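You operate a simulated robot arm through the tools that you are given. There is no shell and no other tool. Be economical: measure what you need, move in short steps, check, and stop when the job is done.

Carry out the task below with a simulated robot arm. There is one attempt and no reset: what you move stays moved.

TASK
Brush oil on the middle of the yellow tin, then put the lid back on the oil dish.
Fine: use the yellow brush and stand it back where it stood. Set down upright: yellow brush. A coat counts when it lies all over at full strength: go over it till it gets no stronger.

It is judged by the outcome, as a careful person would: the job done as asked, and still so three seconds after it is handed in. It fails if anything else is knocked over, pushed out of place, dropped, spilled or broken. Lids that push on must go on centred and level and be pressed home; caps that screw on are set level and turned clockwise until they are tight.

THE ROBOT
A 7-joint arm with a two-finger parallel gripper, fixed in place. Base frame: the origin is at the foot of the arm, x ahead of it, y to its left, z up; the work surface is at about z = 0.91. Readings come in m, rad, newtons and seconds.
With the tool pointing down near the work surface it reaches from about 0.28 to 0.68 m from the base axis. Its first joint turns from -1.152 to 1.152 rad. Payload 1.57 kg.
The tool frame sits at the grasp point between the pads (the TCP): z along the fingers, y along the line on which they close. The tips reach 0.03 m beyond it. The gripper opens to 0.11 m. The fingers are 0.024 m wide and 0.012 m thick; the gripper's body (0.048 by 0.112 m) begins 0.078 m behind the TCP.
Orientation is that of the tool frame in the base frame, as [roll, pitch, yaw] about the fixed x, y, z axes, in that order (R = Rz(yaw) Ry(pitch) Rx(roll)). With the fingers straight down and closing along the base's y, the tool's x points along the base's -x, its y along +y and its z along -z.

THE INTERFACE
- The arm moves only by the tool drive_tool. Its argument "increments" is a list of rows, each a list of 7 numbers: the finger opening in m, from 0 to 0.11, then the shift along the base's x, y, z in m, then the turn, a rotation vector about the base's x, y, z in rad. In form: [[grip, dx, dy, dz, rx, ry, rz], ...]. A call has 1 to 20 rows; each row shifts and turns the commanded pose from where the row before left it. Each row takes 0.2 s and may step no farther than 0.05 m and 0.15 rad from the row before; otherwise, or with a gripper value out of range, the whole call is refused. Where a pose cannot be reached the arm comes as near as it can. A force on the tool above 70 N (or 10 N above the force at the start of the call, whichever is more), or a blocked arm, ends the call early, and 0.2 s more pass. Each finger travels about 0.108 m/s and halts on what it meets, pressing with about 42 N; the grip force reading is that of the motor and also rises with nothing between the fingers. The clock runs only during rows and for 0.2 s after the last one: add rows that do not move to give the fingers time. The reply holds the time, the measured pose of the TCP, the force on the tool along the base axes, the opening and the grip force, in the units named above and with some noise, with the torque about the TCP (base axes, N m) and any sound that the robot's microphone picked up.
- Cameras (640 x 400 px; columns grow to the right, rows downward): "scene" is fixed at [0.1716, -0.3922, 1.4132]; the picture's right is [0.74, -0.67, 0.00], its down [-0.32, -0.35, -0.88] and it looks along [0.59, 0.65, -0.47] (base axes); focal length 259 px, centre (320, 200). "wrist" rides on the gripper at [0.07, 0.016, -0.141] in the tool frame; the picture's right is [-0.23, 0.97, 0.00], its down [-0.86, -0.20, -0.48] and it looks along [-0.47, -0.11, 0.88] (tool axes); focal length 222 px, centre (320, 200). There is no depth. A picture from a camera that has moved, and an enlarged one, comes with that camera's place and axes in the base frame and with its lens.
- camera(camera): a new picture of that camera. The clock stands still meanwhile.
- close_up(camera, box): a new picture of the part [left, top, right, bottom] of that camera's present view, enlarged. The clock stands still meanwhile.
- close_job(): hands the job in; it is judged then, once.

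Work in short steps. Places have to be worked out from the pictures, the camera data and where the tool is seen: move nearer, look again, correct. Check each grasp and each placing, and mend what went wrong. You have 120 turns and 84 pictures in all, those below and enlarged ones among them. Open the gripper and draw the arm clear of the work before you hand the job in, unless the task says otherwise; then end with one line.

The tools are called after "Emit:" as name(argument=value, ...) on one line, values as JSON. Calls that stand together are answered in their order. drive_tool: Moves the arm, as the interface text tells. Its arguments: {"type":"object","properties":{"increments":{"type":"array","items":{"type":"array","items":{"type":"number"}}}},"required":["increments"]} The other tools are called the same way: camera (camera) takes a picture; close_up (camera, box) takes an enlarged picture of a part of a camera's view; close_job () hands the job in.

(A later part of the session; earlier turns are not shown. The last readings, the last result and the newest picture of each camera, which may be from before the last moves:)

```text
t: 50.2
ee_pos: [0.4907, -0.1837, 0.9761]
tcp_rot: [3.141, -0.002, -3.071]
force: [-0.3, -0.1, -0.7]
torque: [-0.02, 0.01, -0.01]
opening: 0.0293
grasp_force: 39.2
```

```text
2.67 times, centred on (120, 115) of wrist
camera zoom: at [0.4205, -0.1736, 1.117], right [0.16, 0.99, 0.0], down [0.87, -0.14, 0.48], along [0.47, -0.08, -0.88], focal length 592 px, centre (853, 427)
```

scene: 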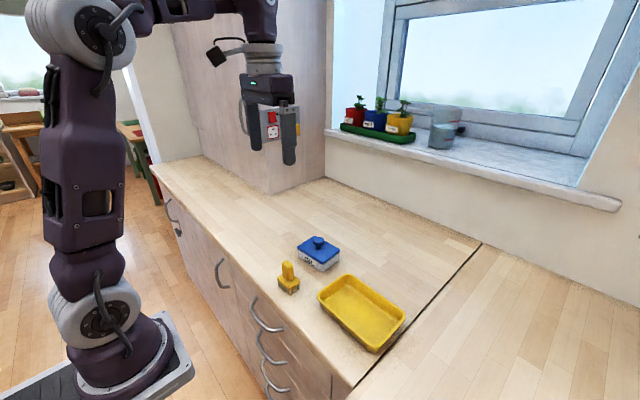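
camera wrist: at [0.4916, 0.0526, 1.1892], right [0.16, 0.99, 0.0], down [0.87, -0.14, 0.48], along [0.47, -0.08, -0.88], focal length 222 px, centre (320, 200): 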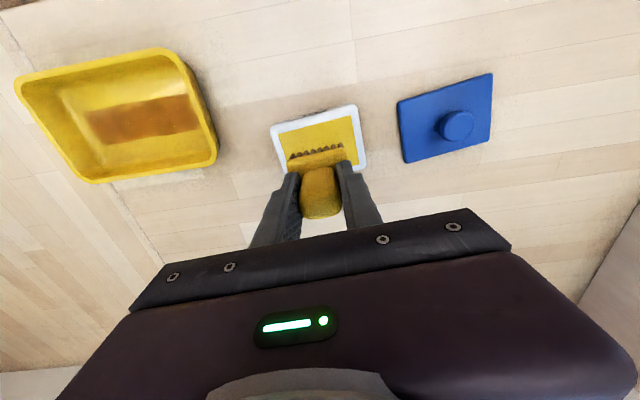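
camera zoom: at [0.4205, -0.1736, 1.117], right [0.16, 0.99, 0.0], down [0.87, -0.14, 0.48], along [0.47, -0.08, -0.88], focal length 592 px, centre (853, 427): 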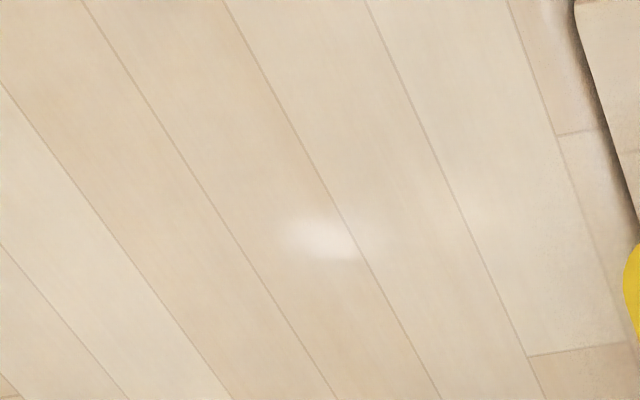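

One row was too long; resend with smaller steps.

Emit:
drive_tool(increments=[[0.005, 0, 0, 0.035, 0, 0, 0], [0.005, 0, 0, 0.037, 0, 0, 0], [0.005, 0.014, 0.045, 0, 0, 0, 0], [0.005, 0.014, 0.045, 0, 0, 0, 0], [0.005, 0.014, 0.045, 0, 0, 0, 0], [0.005, 0.014, 0.045, 0, 0, 0, 0], [0.005, 0.013, 0.046, 0, 0, 0, 0], [0.005, 0, 0, 0, 0, 0, 0]])

Emit:
close_up(camera="scene", box=[305, 260, 415, 350])

Emit:
close_up(camera="wrist", box=[10, 40, 230, 190])

```text
t: 52.0
ee_pos: [0.5621, 0.044, 1.0445]
tcp_rot: [-3.141, 0.0, -3.074]
force: [0.7, -0.4, -1.0]
torque: [0.0, 0.01, 0.0]
opening: 0.029
grasp_force: 39.0
```

```text
4.44 times, centred on (360, 305) of scene
camera zoom: at [0.1716, -0.3922, 1.4132], right [0.74, -0.67, 0.0], down [-0.32, -0.35, -0.88], along [0.59, 0.65, -0.47], focal length 1151 px, centre (142, -267)
```

zoom: 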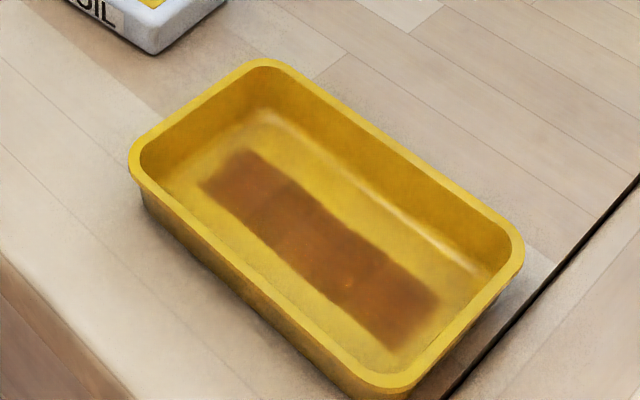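

```text
2.67 times, centred on (120, 115) of wrist
camera zoom: at [0.491, 0.0547, 1.1856], right [0.16, 0.99, 0.0], down [0.87, -0.14, 0.48], along [0.47, -0.08, -0.88], focal length 592 px, centre (853, 427)
```

zoom: 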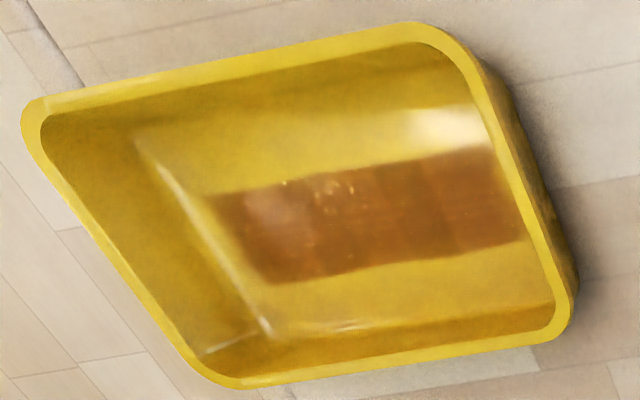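

The coat appears to be a fixed band (x≈0.478–0.515). I'll enlarge it to judge evenness, especially at the ends.

Emit:
close_up(camera="scene", box=[345, 285, 410, 345])

Emit:
close_up(camera="wrist", box=[65, 80, 215, 160])

```text
6.67 times, centred on (378, 315) of scene
camera zoom: at [0.1716, -0.3922, 1.4132], right [0.74, -0.67, 0.0], down [-0.32, -0.35, -0.88], along [0.59, 0.65, -0.47], focal length 1727 px, centre (-63, -567)
```

zoom: 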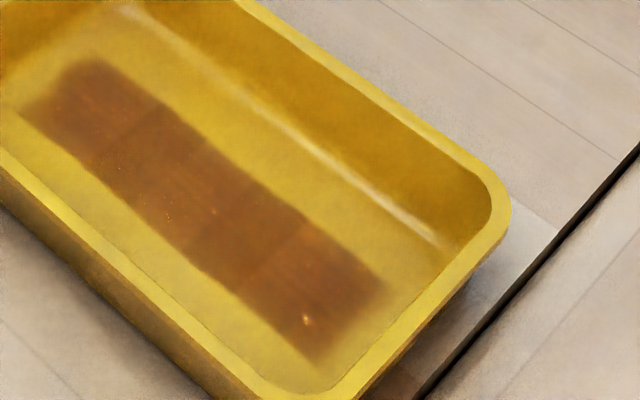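

```text
4.27 times, centred on (140, 120) of wrist
camera zoom: at [0.491, 0.0547, 1.1856], right [0.16, 0.99, 0.0], down [0.87, -0.14, 0.48], along [0.47, -0.08, -0.88], focal length 948 px, centre (1088, 541)
```

zoom: 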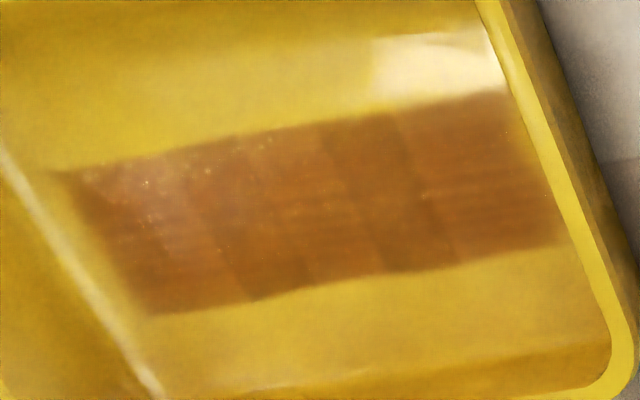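

The coat is slightly weaker at the ends. I'll re-dip and do longer strokes (y ±0.035) on the centre lane.

Emit:
drive_tool(increments=[[0.005, -0.001, 0, -0.03, 0, 0, 0], [0.005, 0, 0, -0.01, 0, 0, 0], [0.005, 0, 0, -0.003, 0, 0, 0], [0.005, 0, 0, -0.001, 0, 0, 0], [0.005, 0, 0, -0.001, 0, 0, 0], [0.005, 0, 0, 0, 0, 0, 0]])

```text
t: 53.4
ee_pos: [0.557, 0.0422, 1.0017]
tcp_rot: [3.141, 0.0, -3.074]
force: [-1.1, 0.2, 6.5]
torque: [-0.01, 0.08, -0.05]
opening: 0.0292
grasp_force: 38.8
```

Contact with the oil (6.5 N). Return to the tin and lower.

Emit:
drive_tool(increments=[[0.005, 0, 0, -0.0005, 0, 0, 0], [0.005, 0, 0, 0.02, 0, 0, 0], [0.005, 0, 0, 0.027, 0, 0, 0], [0.005, -0.012, -0.04, 0, 0, 0, 0], [0.005, -0.012, -0.04, 0, 0, 0, 0], [0.005, -0.012, -0.04, 0, 0, 0, 0], [0.005, -0.012, -0.04, 0, 0, 0, 0], [0.005, -0.012, -0.041, 0, 0, 0, 0], [0.005, 0, 0, -0.04, 0, 0, 0], [0.005, 0, 0, -0.028, 0, 0, 0], [0.005, 0, 0, -0.003, 0, 0, 0], [0.005, 0, 0, -0.0015, 0, 0, 0], [0.005, 0, 0, -0.001, 0, 0, 0]])

```text
t: 56.2
ee_pos: [0.4996, -0.1596, 0.9743]
tcp_rot: [3.141, 0.0, -3.074]
force: [0.2, -1.6, 4.1]
torque: [-0.06, -0.03, -0.01]
opening: 0.0293
grasp_force: 39.0
```

Just touching. Press 0.8 mm more and stroke.

Emit:
drive_tool(increments=[[0.005, 0, 0, -0.0008, 0, 0, 0], [0.005, 0, 0.012, 0, 0, 0, 0], [0.005, 0, 0.012, 0, 0, 0, 0], [0.005, 0, 0.011, 0, 0, 0, 0], [0.005, 0, -0.011, 0, 0, 0, 0], [0.005, 0, -0.012, 0, 0, 0, 0], [0.005, 0, -0.012, 0, 0, 0, 0]])

```text
t: 57.8
ee_pos: [0.4992, -0.1589, 0.9747]
tcp_rot: [3.14, 0.0, -3.074]
force: [0.3, 12.0, 36.1]
torque: [0.49, -0.13, 0.01]
opening: 0.0292
grasp_force: 39.4
```

Emit:
drive_tool(increments=[[0.005, 0, -0.012, 0.0003, 0, 0, 0], [0.005, 0, -0.012, 0, 0, 0, 0], [0.005, 0, -0.011, 0, 0, 0, 0], [0.005, 0, 0.011, 0, 0, 0, 0], [0.005, 0, 0.012, 0, 0, 0, 0], [0.005, 0, 0.012, 0, 0, 0, 0]])

```text
t: 59.2
ee_pos: [0.4977, -0.1604, 0.9736]
tcp_rot: [-3.137, 0.005, -3.073]
force: [0.3, -16.6, 44.2]
torque: [-0.49, 0.03, -0.03]
opening: 0.0289
grasp_force: 39.0
```

One more full sweep each way, slightly eased, with small offsets in x.

Emit:
drive_tool(increments=[[0.005, 0.005, 0.012, 0.0003, 0, 0, 0], [0.005, 0, 0.012, 0, 0, 0, 0], [0.005, 0, 0.011, 0, 0, 0, 0], [0.005, 0, -0.011, 0, 0, 0, 0], [0.005, 0, -0.012, 0, 0, 0, 0], [0.005, 0, -0.012, 0, 0, 0, 0], [0.005, 0, -0.012, 0, 0, 0, 0], [0.005, 0, -0.012, 0, 0, 0, 0], [0.005, 0, -0.011, 0, 0, 0, 0], [0.005, -0.01, 0.011, 0, 0, 0, 0], [0.005, 0, 0.012, 0, 0, 0, 0], [0.005, 0, 0.012, 0, 0, 0, 0]])

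```text
t: 61.8
ee_pos: [0.4922, -0.1591, 0.975]
tcp_rot: [-3.139, 0.003, -3.074]
force: [2.2, -15.0, 42.3]
torque: [-0.58, -0.02, 0.04]
opening: 0.0291
grasp_force: 39.5
```

Emit:
drive_tool(increments=[[0.005, 0, 0.012, 0.0002, 0, 0, 0], [0.005, 0, 0.012, 0, 0, 0, 0], [0.005, 0, 0.011, 0, 0, 0, 0], [0.005, 0, -0.011, 0, 0, 0, 0], [0.005, 0, -0.012, 0, 0, 0, 0], [0.005, 0, -0.012, 0, 0, 0, 0], [0.005, 0, 0, 0.035, 0, 0, 0], [0.005, 0, 0, 0.037, 0, 0, 0], [0.005, 0.014, 0.04, 0, 0, 0, 0], [0.005, 0.014, 0.04, 0, 0, 0, 0], [0.005, 0.014, 0.04, 0, 0, 0, 0], [0.005, 0.014, 0.04, 0, 0, 0, 0], [0.005, 0.014, 0.04, 0, 0, 0, 0], [0.005, 0, 0, 0, 0, 0, 0]])

Emit:
close_up(camera="scene", box=[305, 260, 415, 350])

Emit:
close_up(camera="wrist", box=[10, 40, 230, 190])

```text
t: 64.8
ee_pos: [0.5621, 0.0456, 1.047]
tcp_rot: [3.141, -0.002, -3.074]
force: [-0.1, -0.1, -1.2]
torque: [-0.02, 0.02, -0.01]
opening: 0.0289
grasp_force: 39.3
```

```text
4.44 times, centred on (360, 305) of scene
camera zoom: at [0.1716, -0.3922, 1.4132], right [0.74, -0.67, 0.0], down [-0.32, -0.35, -0.88], along [0.59, 0.65, -0.47], focal length 1151 px, centre (142, -267)
```

zoom: 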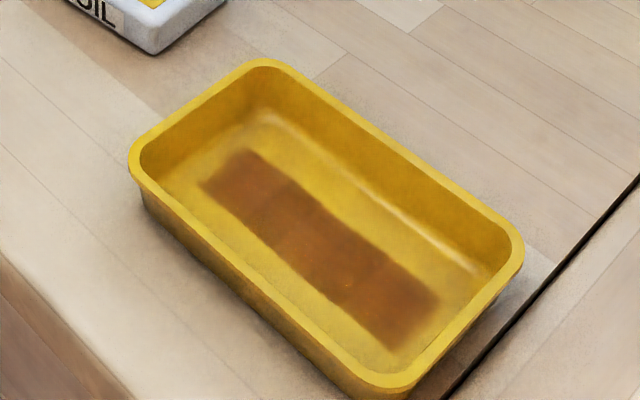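

```text
2.67 times, centred on (120, 115) of wrist
camera zoom: at [0.4925, 0.0572, 1.1883], right [0.16, 0.99, 0.0], down [0.87, -0.14, 0.48], along [0.47, -0.08, -0.88], focal length 592 px, centre (853, 427)
```

zoom: 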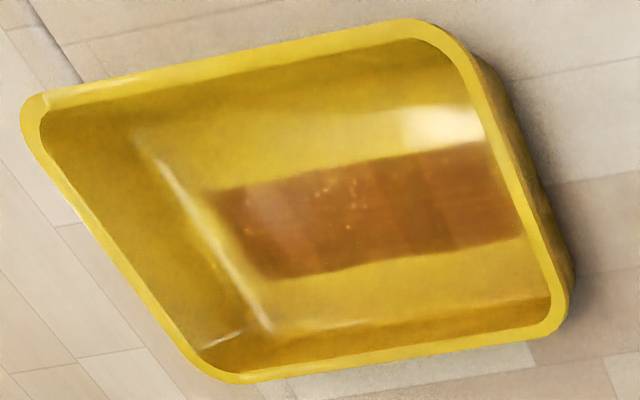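

The band's extent and tone look unchanged. I'll compare the same enlargement to the previous one.

Emit:
close_up(camera="scene", box=[345, 285, 410, 345])

Emit:
close_up(camera="wrist", box=[65, 80, 215, 160])

```text
6.67 times, centred on (378, 315) of scene
camera zoom: at [0.1716, -0.3922, 1.4132], right [0.74, -0.67, 0.0], down [-0.32, -0.35, -0.88], along [0.59, 0.65, -0.47], focal length 1727 px, centre (-63, -567)
```

zoom: 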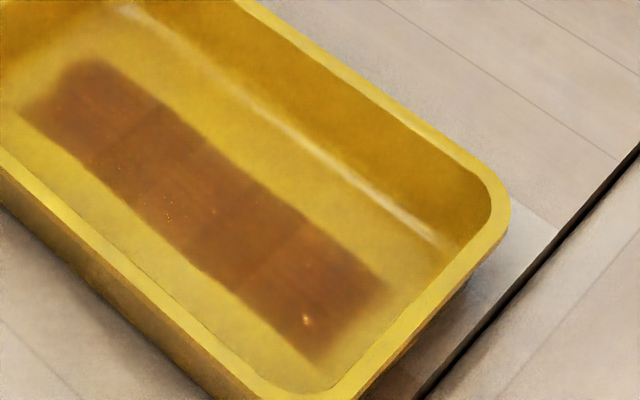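

```text
4.27 times, centred on (140, 120) of wrist
camera zoom: at [0.4925, 0.0572, 1.1883], right [0.16, 0.99, 0.0], down [0.87, -0.14, 0.48], along [0.47, -0.08, -0.88], focal length 948 px, centre (1088, 541)
```

zoom: 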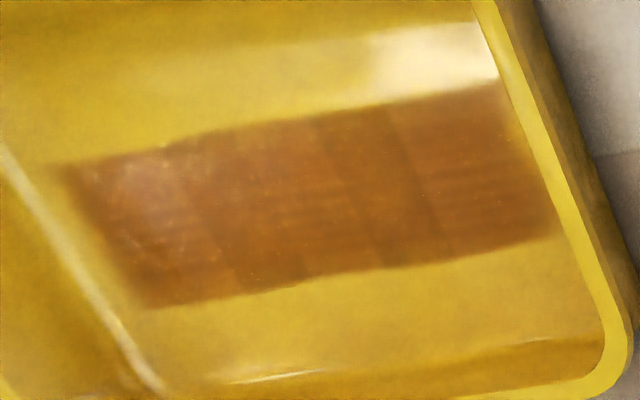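

The coat hasn't changed with further passes, so it is saturated. Now bring the brush back above its original spot, at safe height.

Emit:
drive_tool(increments=[[0.005, -0.043, -0.011, 0.0, 0, 0, 0], [0.005, -0.043, -0.011, 0, 0, 0, 0], [0.005, -0.042, -0.011, 0, 0, 0, 0], [0.005, 0, 0, -0.03, 0, 0, 0], [0.005, 0, 0, -0.03, 0, 0, 0], [0.005, 0, 0, 0, 0, 0, 0]])

Emit:
close_up(camera="scene", box=[250, 220, 350, 300])

```text
t: 66.2
ee_pos: [0.4356, 0.0084, 0.9882]
tcp_rot: [3.14, -0.001, -3.073]
force: [0.0, -0.5, -0.5]
torque: [0.01, -0.02, 0.01]
opening: 0.0292
grasp_force: 38.5
```

```text
5.00 times, centred on (300, 260) of scene
camera zoom: at [0.1716, -0.3922, 1.4132], right [0.74, -0.67, 0.0], down [-0.32, -0.35, -0.88], along [0.59, 0.65, -0.47], focal length 1295 px, centre (420, -100)
```

zoom: 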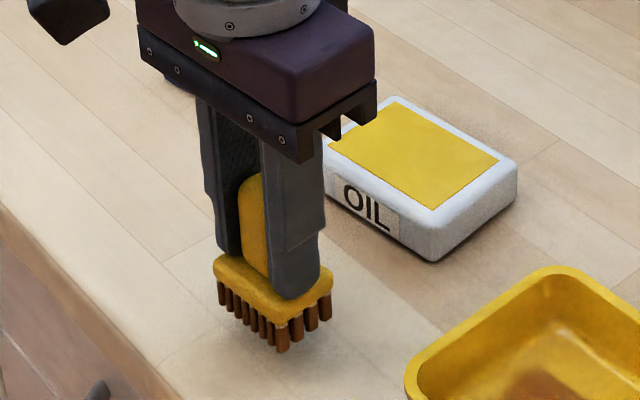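

The brush is upright. Correct to (0.434, 0.0125) and lower with feel; standing height should be about TCP 0.972.

Emit:
drive_tool(increments=[[0.005, -0.001, 0.004, -0.006, 0, 0, 0], [0.005, 0, 0, -0.005, 0, 0, 0], [0.005, 0, 0, -0.002, 0, 0, 0], [0.005, 0, 0, -0.001, 0, 0, 0], [0.005, 0, 0, 0, 0, 0, 0]])

```text
t: 67.4
ee_pos: [0.4344, 0.0143, 0.9729]
tcp_rot: [-3.141, 0.001, -3.072]
force: [0.4, 0.0, 0.2]
torque: [-0.03, 0.01, -0.01]
opening: 0.0288
grasp_force: 39.0
```

Emit:
drive_tool(increments=[[0.005, 0, -0.001, -0.001, 0, 0, 0], [0.005, 0, 0, -0.001, 0, 0, 0], [0.005, 0, 0, 0, 0, 0, 0]])

```text
t: 68.2
ee_pos: [0.4345, 0.0119, 0.972]
tcp_rot: [3.14, 0.0, -3.072]
force: [-2.2, -0.8, 9.1]
torque: [-0.02, 0.09, -0.02]
opening: 0.0291
grasp_force: 39.2
```

Light contact (9 N) at the original spot. Open slowly.

Emit:
drive_tool(increments=[[0.03, 0, 0, 0, 0, 0, 0], [0.035, 0, 0, 0, 0, 0, 0], [0.045, 0, 0, 0, 0, 0, 0], [0.06, 0, 0, 0, 0, 0, 0], [0.07, 0, 0, 0, 0, 0, 0], [0.07, 0, 0, 0, 0, 0, 0], [0.07, 0, 0, 0.03, 0, 0, 0], [0.07, 0, 0, 0.04, 0, 0, 0], [0.07, 0, 0, 0.04, 0, 0, 0]])

Emit:
close_up(camera="scene", box=[250, 240, 350, 320])

```text
t: 70.2
ee_pos: [0.4355, 0.0116, 1.0812]
tcp_rot: [-3.141, 0.0, -3.073]
force: [0.9, -0.8, -0.3]
torque: [-0.01, -0.02, 0.03]
opening: 0.0701
grasp_force: 0.1
```

```text
5.00 times, centred on (300, 280) of scene
camera zoom: at [0.1716, -0.3922, 1.4132], right [0.74, -0.67, 0.0], down [-0.32, -0.35, -0.88], along [0.59, 0.65, -0.47], focal length 1295 px, centre (420, -200)
```

zoom: 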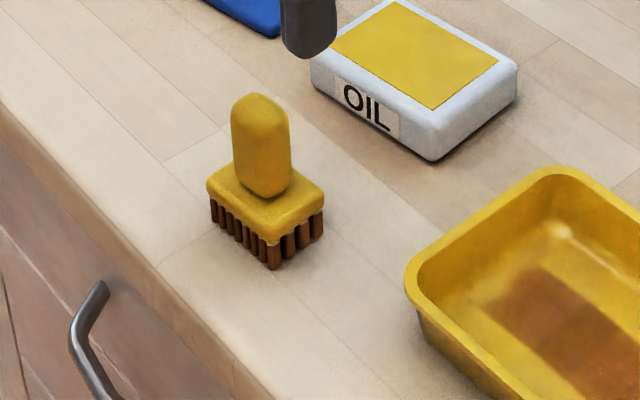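

The brush stands upright within a few mm of where it was. Now go above the lid with the original yaw.

Emit:
drive_tool(increments=[[0.07, 0, 0, 0.03, 0, 0, -0.069], [0.07, 0.025, 0.036, 0, 0, 0, 0], [0.07, 0.025, 0.036, 0, 0, 0, 0], [0.07, 0.025, 0.036, 0, 0, 0, 0], [0.07, 0.025, 0.036, 0, 0, 0, 0], [0.07, 0.025, 0.035, 0, 0, 0, 0], [0.07, 0, 0, -0.04, 0, 0, 0], [0.07, 0, 0, -0.04, 0, 0, 0], [0.07, 0, 0, 0, 0, 0, 0]])

Emit:
camera(camera="wrist")

Emit:
close_up(camera="scene", box=[250, 180, 350, 260])

```text
t: 72.2
ee_pos: [0.5595, 0.1869, 1.0301]
tcp_rot: [3.141, 0.001, -3.141]
force: [0.0, -0.7, -0.2]
torque: [0.0, -0.02, 0.02]
opening: 0.0699
grasp_force: 0.1
```

```text
38 pictures are left
camera wrist: at [0.4894, 0.2034, 1.1729], right [0.23, 0.97, 0.0], down [0.86, -0.2, 0.48], along [0.47, -0.11, -0.88], focal length 222 px, centre (320, 200)
```

wrist: 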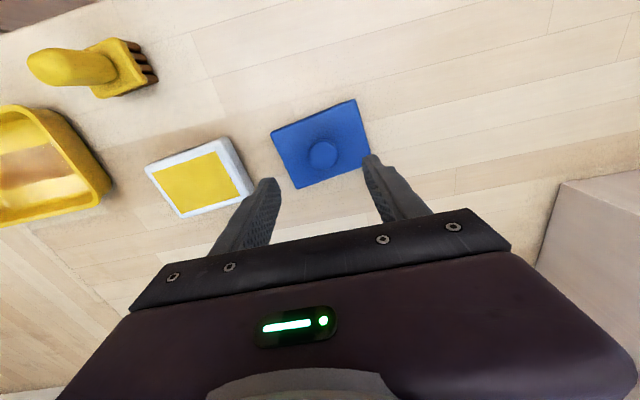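

```text
5.00 times, centred on (300, 220) of scene
camera zoom: at [0.1716, -0.3922, 1.4132], right [0.74, -0.67, 0.0], down [-0.32, -0.35, -0.88], along [0.59, 0.65, -0.47], focal length 1295 px, centre (420, 100)
```

zoom: 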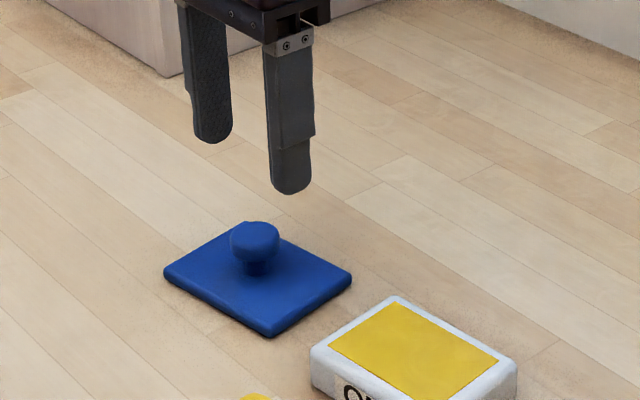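

Knob seen at (0.5585, 0.189); my summed commands agree with where I released it. I'll go down with 1 mm x-correction and grip at TCP z ≈ 0.966.

Emit:
drive_tool(increments=[[0.07, 0.001, 0, -0.04, 0, 0, 0], [0.07, 0, 0, -0.02, 0, 0, 0], [0.07, 0, 0, -0.003, 0, 0, 0], [0.05, 0, 0, 0, 0, 0, 0], [0.03, 0, 0, 0, 0, 0, 0], [0.01, 0, 0, 0, 0, 0, 0], [0.01, 0, 0, 0, 0, 0, 0]])

Emit:
close_up(camera="scene", box=[250, 180, 350, 260])

```text
t: 73.8
ee_pos: [0.561, 0.1912, 0.9663]
tcp_rot: [-3.141, 0.0, 3.141]
force: [0.2, 0.2, -1.5]
torque: [0.03, 0.01, 0.02]
opening: 0.0301
grasp_force: 38.9
```

```text
5.00 times, centred on (300, 220) of scene
camera zoom: at [0.1716, -0.3922, 1.4132], right [0.74, -0.67, 0.0], down [-0.32, -0.35, -0.88], along [0.59, 0.65, -0.47], focal length 1295 px, centre (420, 100)
```

zoom: 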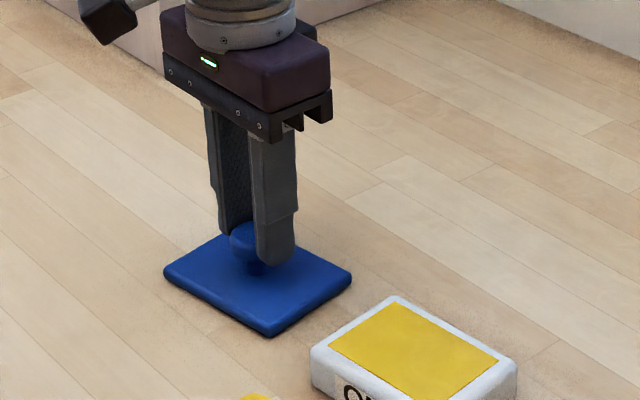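

Gripped without disturbing the lid. Lift and carry back −0.15 in y, to just above the dish.

Emit:
drive_tool(increments=[[0.01, 0, 0, 0.03, 0, 0, 0], [0.01, 0, 0, 0.05, 0, 0, 0], [0.01, 0, -0.04, 0, 0, 0, 0], [0.01, 0, -0.04, 0, 0, 0, 0], [0.01, 0, -0.04, 0, 0, 0, 0], [0.01, 0, -0.03, 0, 0, 0, 0], [0.01, 0, 0, -0.035, 0, 0, 0], [0.01, 0, 0, -0.01, 0, 0, 0], [0.01, 0, 0, 0, 0, 0, 0]])

Emit:
close_up(camera="scene", box=[275, 210, 365, 285])

Emit:
camera(camera="wrist")

```text
t: 75.8
ee_pos: [0.56, 0.043, 1.0033]
tcp_rot: [-3.141, 0.0, 3.141]
force: [0.0, 0.1, -0.5]
torque: [-0.01, 0.02, 0.01]
opening: 0.0298
grasp_force: 39.3
```

```text
5.33 times, centred on (320, 248) of scene
camera zoom: at [0.1716, -0.3922, 1.4132], right [0.74, -0.67, 0.0], down [-0.32, -0.35, -0.88], along [0.59, 0.65, -0.47], focal length 1381 px, centre (320, -53)
```

zoom: 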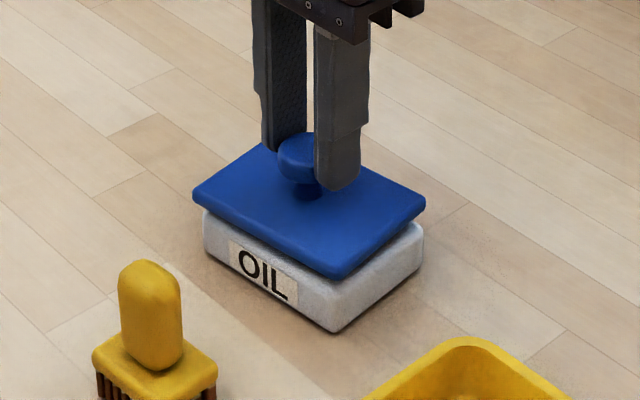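

```text
34 pictures are left
camera wrist: at [0.4915, 0.0583, 1.1449], right [0.23, 0.97, 0.0], down [0.86, -0.2, 0.48], along [0.47, -0.11, -0.88], focal length 222 px, centre (320, 200)
```

wrist: 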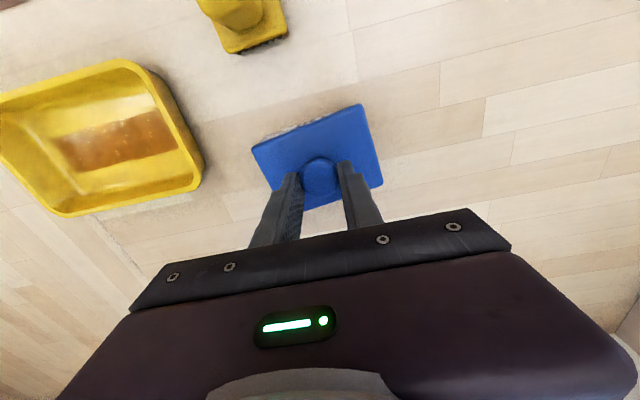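

The lid is ~1.4 cm above the dish and aligned; the dish hasn't moved. Lower in small steps.

Emit:
drive_tool(increments=[[0.01, 0, 0, -0.006, 0, 0, 0], [0.01, 0, 0, -0.003, 0, 0, 0], [0.01, 0, 0, -0.002, 0, 0, 0], [0.01, 0, 0, 0, 0, 0, 0]])

Emit:
close_up(camera="scene", box=[275, 210, 365, 285])

```text
t: 76.8
ee_pos: [0.5613, 0.0409, 0.9949]
tcp_rot: [3.139, 0.01, 3.141]
force: [11.5, 10.8, 49.9]
torque: [0.32, -0.4, 0.0]
opening: 0.0295
grasp_force: 39.7
heard: snap
```

```text
5.33 times, centred on (320, 248) of scene
camera zoom: at [0.171, -0.392, 1.4133], right [0.74, -0.67, 0.0], down [-0.32, -0.35, -0.88], along [0.59, 0.65, -0.47], focal length 1381 px, centre (320, -53)
```

zoom: 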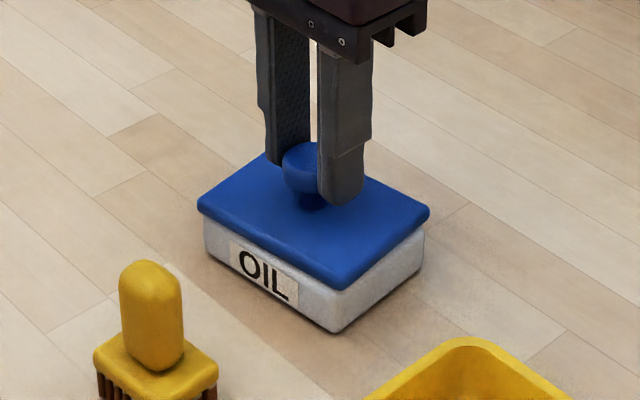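

A snap at 50 N. I'll ease off the push and read the settled pose.

Emit:
drive_tool(increments=[[0.01, 0, 0, 0.001, 0, 0, 0], [0.01, 0, 0, 0.001, 0, 0, 0], [0.01, 0, 0, 0, 0, 0, 0]])

Emit:
close_up(camera="scene", box=[290, 225, 350, 275])

```text
t: 77.6
ee_pos: [0.5603, 0.0411, 0.9939]
tcp_rot: [-3.141, 0.0, 3.14]
force: [12.7, 8.0, 22.8]
torque: [0.25, -0.66, 0.05]
opening: 0.03
grasp_force: 39.4
```

```text
8.00 times, centred on (320, 250) of scene
camera zoom: at [0.1715, -0.392, 1.4133], right [0.74, -0.67, 0.0], down [-0.32, -0.35, -0.88], along [0.59, 0.65, -0.47], focal length 2072 px, centre (320, -200)
```

zoom: 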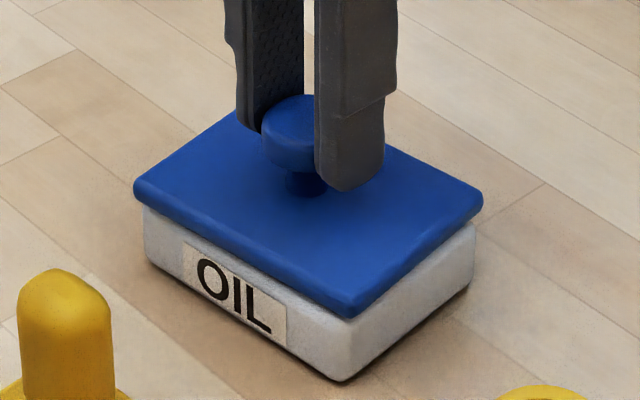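

It looks seated as originally. I'll release and lift so I can compare with the original picture.

Emit:
drive_tool(increments=[[0.01, 0, 0, 0.0008, 0, 0, 0], [0.03, 0, 0, 0, 0, 0, 0], [0.045, 0, 0, 0, 0, 0, 0], [0.06, 0, 0, 0, 0, 0, 0], [0.07, 0, 0, 0, 0, 0, 0], [0.07, 0, 0, 0.03, 0, 0, 0], [0.07, 0, 0, 0.04, 0, 0, 0], [0.07, 0, 0, 0.03, 0, 0, 0]])

Emit:
close_up(camera="scene", box=[250, 210, 430, 370])

Emit:
close_up(camera="scene", box=[290, 225, 350, 275])

Emit:
close_up(camera="wrist", box=[240, 80, 400, 200])

```text
t: 79.4
ee_pos: [0.5615, 0.0411, 1.0938]
tcp_rot: [3.141, 0.0, -3.141]
force: [0.3, -0.1, 0.6]
torque: [0.0, 0.03, 0.04]
opening: 0.0697
grasp_force: 0.0
```

```text
2.50 times, centred on (340, 290) of scene
camera zoom: at [0.1716, -0.3922, 1.4132], right [0.74, -0.67, 0.0], down [-0.32, -0.35, -0.88], along [0.59, 0.65, -0.47], focal length 648 px, centre (270, -25)
```

zoom: 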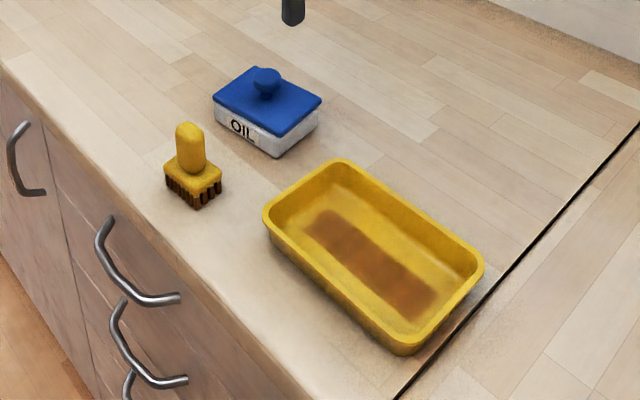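

```text
8.00 times, centred on (320, 250) of scene
camera zoom: at [0.1716, -0.3922, 1.4132], right [0.74, -0.67, 0.0], down [-0.32, -0.35, -0.88], along [0.59, 0.65, -0.47], focal length 2072 px, centre (320, -200)
```

zoom: 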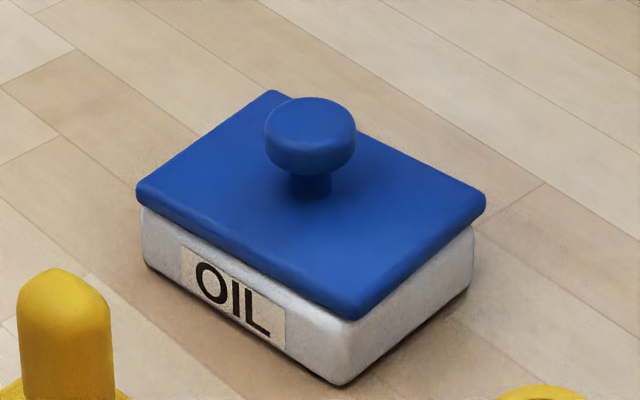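

```text
3.33 times, centred on (320, 140) of wrist
camera zoom: at [0.492, 0.0573, 1.2351], right [0.23, 0.97, 0.0], down [0.86, -0.2, 0.48], along [0.47, -0.11, -0.88], focal length 740 px, centre (320, 400)
```

zoom: 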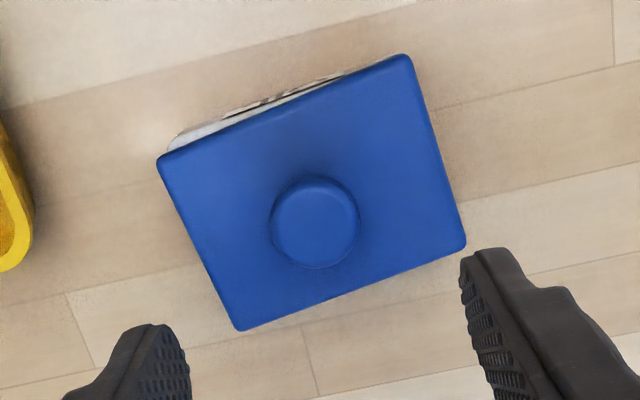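

The coat and brush look right, but the lid seems slightly twisted on the dish (a wedge of white shows at one side). Look more closely from further back in x and lower.

Emit:
drive_tool(increments=[[0.07, -0.04, 0, 0, 0, 0, 0], [0.07, -0.04, 0, 0, 0, 0, 0], [0.07, -0.04, 0, 0, 0, 0, 0], [0.07, 0, 0, 0, 0, 0, 0]])

Emit:
close_up(camera="wrist", box=[270, 160, 390, 235])

Emit:
close_up(camera="scene", box=[296, 232, 344, 272])

```text
t: 80.4
ee_pos: [0.4413, 0.0436, 1.0958]
tcp_rot: [3.141, 0.0, -3.141]
force: [-0.3, -0.1, 0.6]
torque: [-0.01, -0.02, 0.0]
opening: 0.07
grasp_force: 0.1
```

```text
5.33 times, centred on (330, 198) of wrist
camera zoom: at [0.3711, 0.0587, 1.2364], right [0.23, 0.97, 0.0], down [0.85, -0.2, 0.48], along [0.47, -0.11, -0.88], focal length 1185 px, centre (267, 213)
```

zoom: 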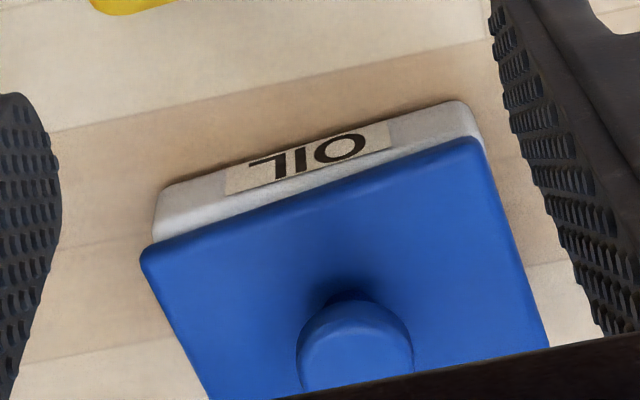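

```text
10.00 times, centred on (320, 252) of scene
camera zoom: at [0.1716, -0.3922, 1.4132], right [0.74, -0.67, 0.0], down [-0.32, -0.35, -0.88], along [0.59, 0.65, -0.47], focal length 2590 px, centre (320, -320)
```

zoom: 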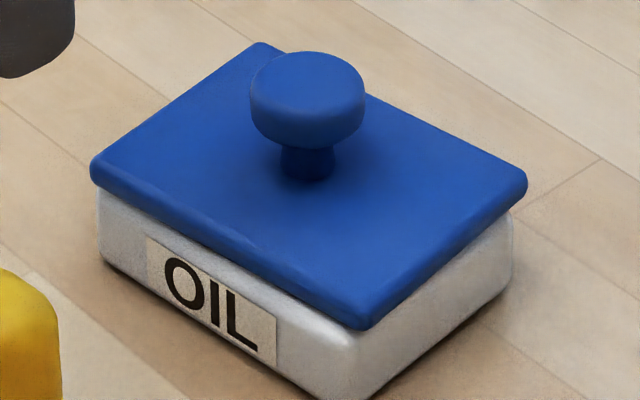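

I'll take exactly the same crop as the early lid-on picture to compare.

Emit:
close_up(camera="scene", box=[270, 200, 370, 290])

```text
4.44 times, centred on (320, 245) of scene
camera zoom: at [0.1716, -0.3922, 1.4132], right [0.74, -0.67, 0.0], down [-0.32, -0.35, -0.88], along [0.59, 0.65, -0.47], focal length 1151 px, centre (320, 0)
```

zoom: 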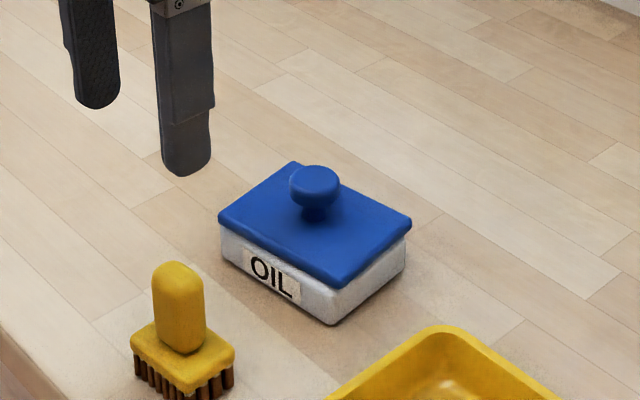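

Compared with the start, the lid is twisted about +0.05 rad and shifted ~1 mm relative to the dish. I'll regrip the knob, lift it off, turn it back and press it on again.

Emit:
drive_tool(increments=[[0.07, 0.04, 0, 0, 0, 0, 0], [0.07, 0.04, 0, 0, 0, 0, 0], [0.07, 0.04, 0, 0, 0, 0, 0], [0.07, 0, 0, -0.04, 0, 0, 0], [0.07, 0, 0, -0.04, 0, 0, 0], [0.07, 0, 0, -0.024, 0, 0, 0], [0.05, 0, 0, 0, 0, 0, 0], [0.03, 0, 0, 0, 0, 0, 0], [0.01, 0, 0, 0, 0, 0, 0], [0.01, 0, 0, 0, 0, 0, 0]])

```text
t: 82.6
ee_pos: [0.5602, 0.0404, 0.9886]
tcp_rot: [-3.141, -0.002, -3.14]
force: [0.4, -0.2, 0.3]
torque: [-0.02, 0.02, 0.0]
opening: 0.0297
grasp_force: 39.1
heard: snap
```

Emit:
drive_tool(increments=[[0.01, 0, 0, 0.005, 0, 0, 0], [0.01, 0, 0, 0.005, 0, 0, 0], [0.01, 0, 0, 0.005, 0, 0, 0], [0.01, 0, 0, 0.005, 0, 0, 0], [0.01, 0, 0, 0.01, 0, 0, -0.05], [0.01, 0, 0, 0, 0, 0, 0]])

Emit:
close_up(camera="scene", box=[275, 210, 365, 285])

Emit:
close_up(camera="wrist", box=[230, 80, 410, 200])

```text
t: 84.0
ee_pos: [0.5618, 0.0392, 1.0219]
tcp_rot: [3.141, 0.001, 3.089]
force: [-0.7, -0.2, 0.6]
torque: [0.05, 0.05, 0.0]
opening: 0.0296
grasp_force: 39.5
```

```text
5.33 times, centred on (320, 248) of scene
camera zoom: at [0.1716, -0.3922, 1.4132], right [0.74, -0.67, 0.0], down [-0.32, -0.35, -0.88], along [0.59, 0.65, -0.47], focal length 1381 px, centre (320, -53)
```

zoom: 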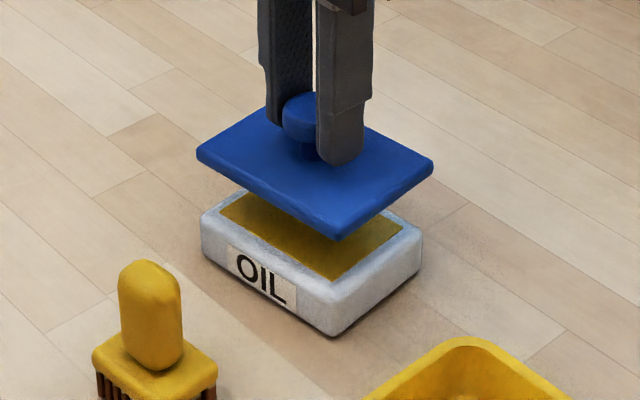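

```text
3.33 times, centred on (320, 140) of wrist
camera zoom: at [0.4925, 0.0589, 1.1622], right [0.28, 0.96, 0.0], down [0.84, -0.24, 0.48], along [0.46, -0.13, -0.88], focal length 740 px, centre (320, 400)
```

zoom: 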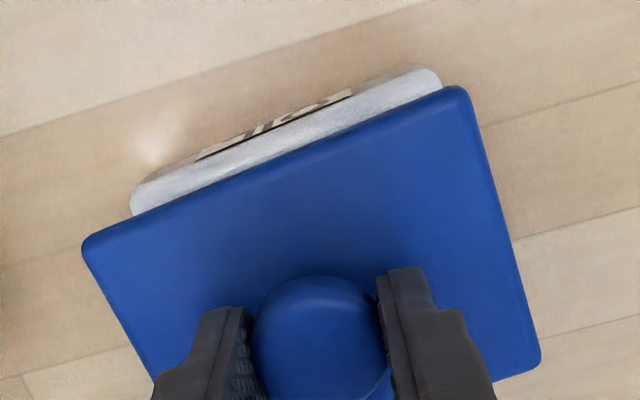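

After the turn, lid edge (0.086 rad) and dish edge (0.075 rad) nearly agree; lid needs about −1 mm x, +1.3 mm y. I'll correct that and lower.

Emit:
drive_tool(increments=[[0.01, -0.0008, 0.0013, 0, 0, 0, -0.01], [0.01, 0, 0, -0.015, 0, 0, 0], [0.01, 0, 0, -0.008, 0, 0, 0], [0.01, 0, 0, 0, 0, 0, 0]])

Emit:
close_up(camera="scene", box=[290, 225, 350, 275])

Emit:
close_up(camera="wrist", box=[230, 80, 410, 200])

```text
t: 85.0
ee_pos: [0.5588, 0.0436, 0.9974]
tcp_rot: [-3.141, 0.0, 3.083]
force: [-0.7, -0.5, 0.3]
torque: [-0.01, 0.0, -0.01]
opening: 0.0294
grasp_force: 39.4
```

```text
8.00 times, centred on (320, 250) of scene
camera zoom: at [0.1716, -0.3922, 1.4132], right [0.74, -0.67, 0.0], down [-0.32, -0.35, -0.88], along [0.59, 0.65, -0.47], focal length 2072 px, centre (320, -200)
```

zoom: 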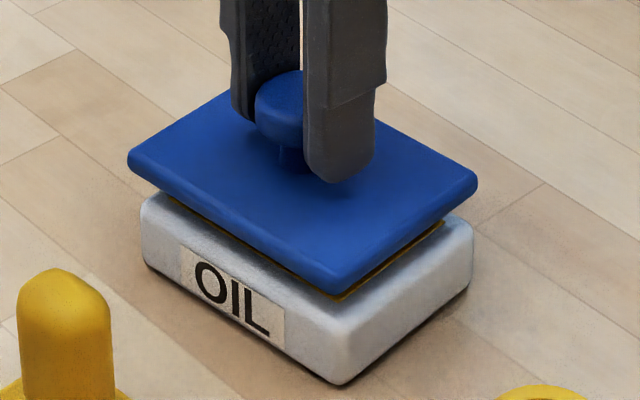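

```text
3.33 times, centred on (320, 140) of wrist
camera zoom: at [0.4911, 0.0628, 1.139], right [0.29, 0.96, 0.0], down [0.84, -0.25, 0.48], along [0.46, -0.14, -0.88], focal length 740 px, centre (320, 400)
```

zoom: 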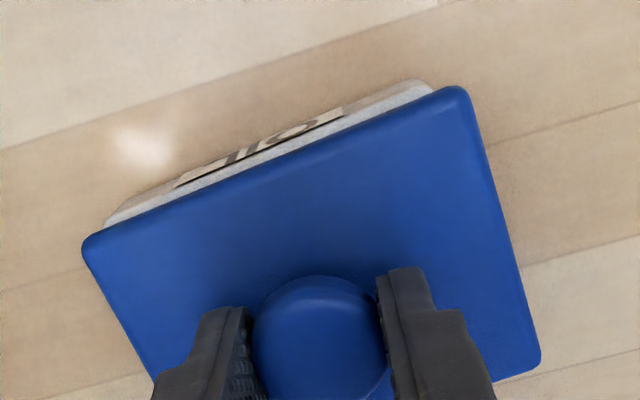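

The arm overshot the shift: overhang is now 14 px left vs 4 px right. Nudge by (+1.2, −1.2 mm) and recheck.

Emit:
drive_tool(increments=[[0.01, 0.0012, -0.0012, 0, 0, 0, 0], [0.01, 0, 0, 0, 0, 0, 0]])

Emit:
close_up(camera="scene", box=[290, 225, 350, 275])

Emit:
close_up(camera="wrist", box=[230, 80, 410, 200])

```text
t: 85.6
ee_pos: [0.5613, 0.0418, 0.9971]
tcp_rot: [3.14, 0.0, 3.081]
force: [1.3, 0.6, -0.3]
torque: [0.01, 0.02, 0.04]
opening: 0.0298
grasp_force: 39.2
```

```text
8.00 times, centred on (320, 250) of scene
camera zoom: at [0.1716, -0.3922, 1.4132], right [0.74, -0.67, 0.0], down [-0.32, -0.35, -0.88], along [0.59, 0.65, -0.47], focal length 2072 px, centre (320, -200)
```

zoom: 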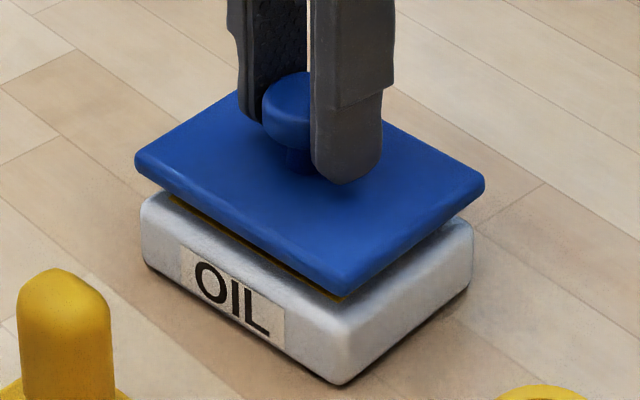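

```text
3.33 times, centred on (320, 140) of wrist
camera zoom: at [0.4928, 0.0609, 1.1386], right [0.29, 0.96, 0.0], down [0.84, -0.25, 0.48], along [0.46, -0.14, -0.88], focal length 740 px, centre (320, 400)
```

zoom: 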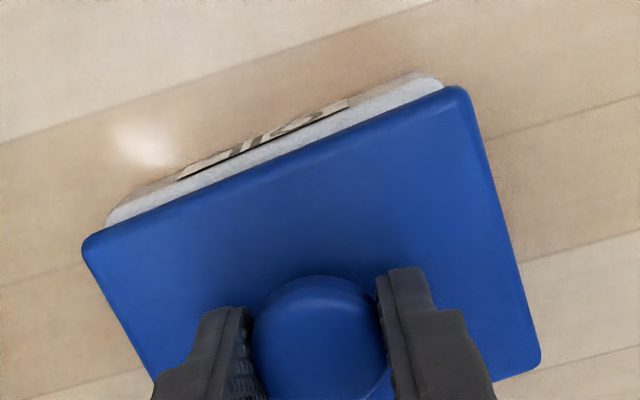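

Overhang is 6/11 px and rotation matches. Small nudge and press down.

Emit:
drive_tool(increments=[[0.01, -0.0006, 0.0004, -0.003, 0, 0, 0], [0.01, 0, 0, -0.002, 0, 0, 0], [0.01, 0, 0, -0.0015, 0, 0, 0], [0.01, 0, 0, 0, 0, 0, 0]])

Emit:
close_up(camera="scene", box=[290, 225, 350, 275])

```text
t: 86.6
ee_pos: [0.5602, 0.0417, 0.991]
tcp_rot: [3.141, -0.001, 3.081]
force: [0.8, 0.3, -0.4]
torque: [-0.02, -0.02, 0.0]
opening: 0.0298
grasp_force: 38.8
```

```text
8.00 times, centred on (320, 250) of scene
camera zoom: at [0.1716, -0.3922, 1.4132], right [0.74, -0.67, 0.0], down [-0.32, -0.35, -0.88], along [0.59, 0.65, -0.47], focal length 2072 px, centre (320, -200)
```

zoom: 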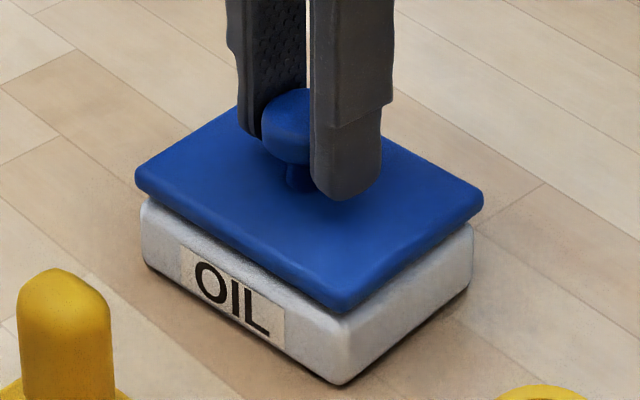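

No contact yet; plug entering cleanly. Continue down.

Emit:
drive_tool(increments=[[0.01, 0, 0, -0.0015, 0, 0, 0], [0.01, 0, 0, -0.001, 0, 0, 0], [0.01, 0, 0, -0.001, 0, 0, 0], [0.01, 0, 0, 0, 0, 0, 0]])

```text
t: 87.6
ee_pos: [0.5596, 0.0411, 0.9879]
tcp_rot: [-3.14, 0.0, 3.083]
force: [-0.7, 0.7, -0.7]
torque: [-0.03, -0.03, 0.01]
opening: 0.0296
grasp_force: 39.4
```

Emit:
drive_tool(increments=[[0.01, 0, 0, -0.001, 0, 0, 0], [0.01, 0, 0, -0.001, 0, 0, 0], [0.01, 0, 0, -0.001, 0, 0, 0], [0.01, 0, 0, 0, 0, 0, 0]])

Emit:
close_up(camera="scene", box=[290, 225, 350, 275])

```text
t: 88.6
ee_pos: [0.5606, 0.0415, 0.9859]
tcp_rot: [3.14, 0.004, 3.081]
force: [-12.8, -9.2, 50.2]
torque: [-0.32, 0.27, -0.02]
opening: 0.0299
grasp_force: 39.4
heard: snap
```

```text
8.00 times, centred on (320, 250) of scene
camera zoom: at [0.1703, -0.3926, 1.4133], right [0.74, -0.67, 0.0], down [-0.32, -0.35, -0.88], along [0.59, 0.65, -0.47], focal length 2072 px, centre (320, -200)
```

zoom: 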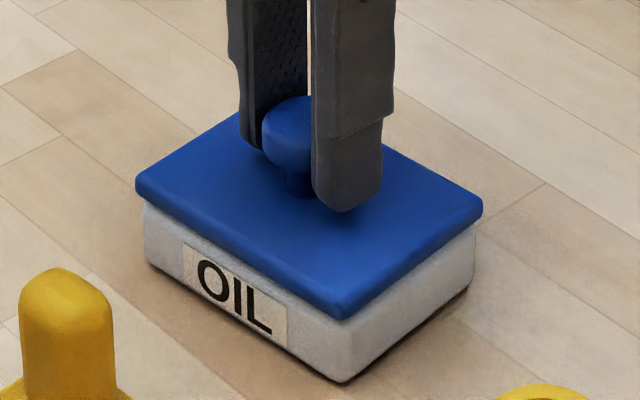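

Snap at 50 N with the lid well centred. Ease off a little and release.

Emit:
drive_tool(increments=[[0.01, 0, 0, 0.001, 0, 0, 0], [0.03, 0, 0, 0.0005, 0, 0, 0], [0.04, 0, 0, 0, 0, 0, 0], [0.05, 0, 0, 0, 0, 0, 0], [0.07, 0, 0, 0, 0, 0, 0], [0.07, 0, 0, 0.03, 0, 0, 0], [0.07, 0, 0, 0.04, 0, 0, 0], [0.07, 0, 0, 0.03, 0, 0, 0]])

Emit:
close_up(camera="scene", box=[290, 225, 350, 275])

Emit:
close_up(camera="wrist", box=[240, 80, 400, 200])

```text
t: 90.4
ee_pos: [0.5593, 0.0427, 1.0855]
tcp_rot: [-3.141, 0.0, 3.083]
force: [-1.1, 0.1, 1.5]
torque: [0.01, 0.01, 0.05]
opening: 0.0695
grasp_force: 0.1
```

```text
8.00 times, centred on (320, 250) of scene
camera zoom: at [0.1716, -0.3922, 1.4132], right [0.74, -0.67, 0.0], down [-0.32, -0.35, -0.88], along [0.59, 0.65, -0.47], focal length 2072 px, centre (320, -200)
```

zoom: 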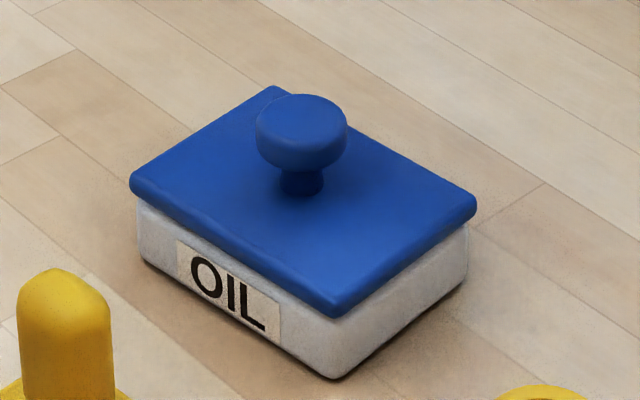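

```text
3.33 times, centred on (320, 140) of wrist
camera zoom: at [0.4907, 0.0619, 1.2274], right [0.29, 0.96, 0.0], down [0.84, -0.25, 0.48], along [0.46, -0.14, -0.88], focal length 740 px, centre (320, 400)
```

zoom: 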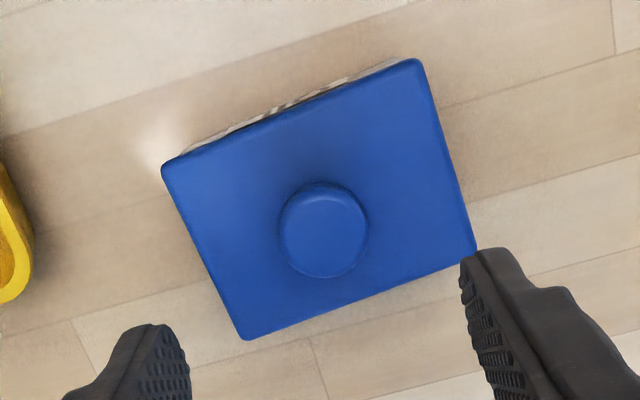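

Lid is centred (8/8 px overhang) and level. I'll do one confirming press with closed fingers on the knob top.

Emit:
drive_tool(increments=[[0.0, 0, -0.001, -0.03, 0, 0, 0], [0.0, 0, 0, -0.03, 0, 0, 0], [0.0, 0, 0, -0.012, 0, 0, 0], [0.0, 0, 0, 0, 0, 0, 0], [0.0, 0, 0, -0.004, 0, 0, 0], [0, 0, 0, -0.002, 0, 0, 0], [0, 0, 0, -0.002, 0, 0, 0]])

```text
t: 92.0
ee_pos: [0.5588, 0.0409, 1.009]
tcp_rot: [3.141, 0.005, 3.083]
force: [-18.2, 10.9, 53.7]
torque: [0.35, 0.7, -0.12]
opening: 0.0
grasp_force: 21.6
```

Firm at 54 N with no further travel. Retract upward and clear, then inspect.

Emit:
drive_tool(increments=[[0.0, 0, 0, 0.002, 0, 0, 0], [0.0, 0, 0, 0.01, 0, 0, 0], [0.0, 0, 0, 0.04, 0, 0, 0], [0.05, 0, 0, 0.05, 0, 0, 0], [0.05, -0.03, 0.01, 0.04, 0, 0, 0.06], [0.05, -0.03, 0.01, 0.03, 0, 0, 0], [0.05, 0, 0, 0, 0, 0, 0]])

Emit:
close_up(camera="scene", box=[290, 225, 350, 275])

Emit:
close_up(camera="scene", box=[250, 210, 430, 370])

Emit:
camera(camera="wrist")

```text
refused: row 5 steps farther than a row can; nothing moved
```

```text
8.00 times, centred on (320, 250) of scene
camera zoom: at [0.1701, -0.392, 1.4135], right [0.74, -0.67, 0.0], down [-0.32, -0.35, -0.88], along [0.59, 0.65, -0.47], focal length 2072 px, centre (320, -200)
```

zoom: 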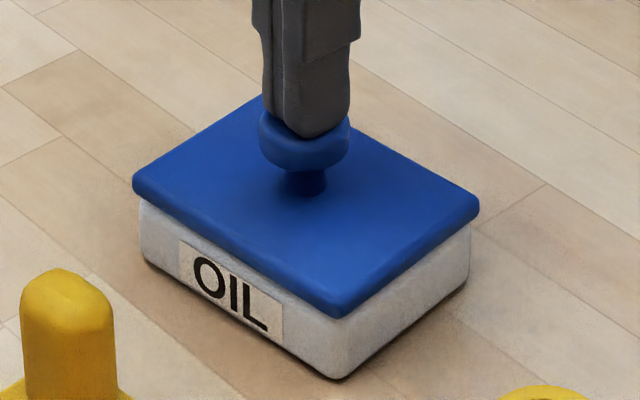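

```text
2.50 times, centred on (340, 290) of scene
camera zoom: at [0.1701, -0.392, 1.4135], right [0.74, -0.67, 0.0], down [-0.32, -0.35, -0.88], along [0.59, 0.65, -0.47], focal length 648 px, centre (270, -25)
```

zoom: 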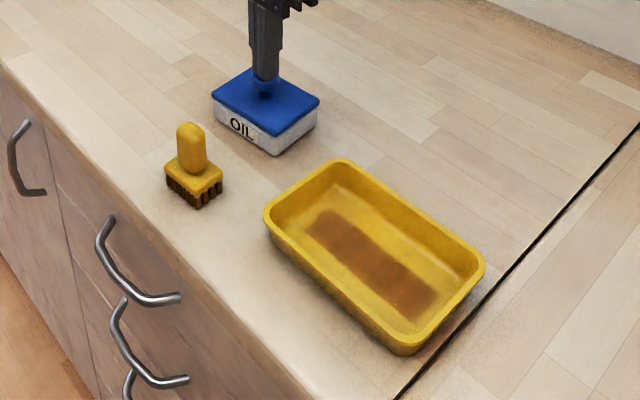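

```text
13 pictures are left
camera wrist: at [0.4903, 0.061, 1.1495], right [0.28, 0.96, 0.0], down [0.84, -0.25, 0.48], along [0.46, -0.13, -0.88], focal length 222 px, centre (320, 200)
```

wrist: 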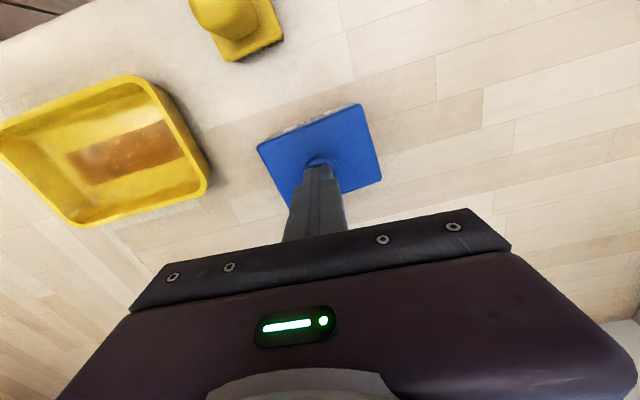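

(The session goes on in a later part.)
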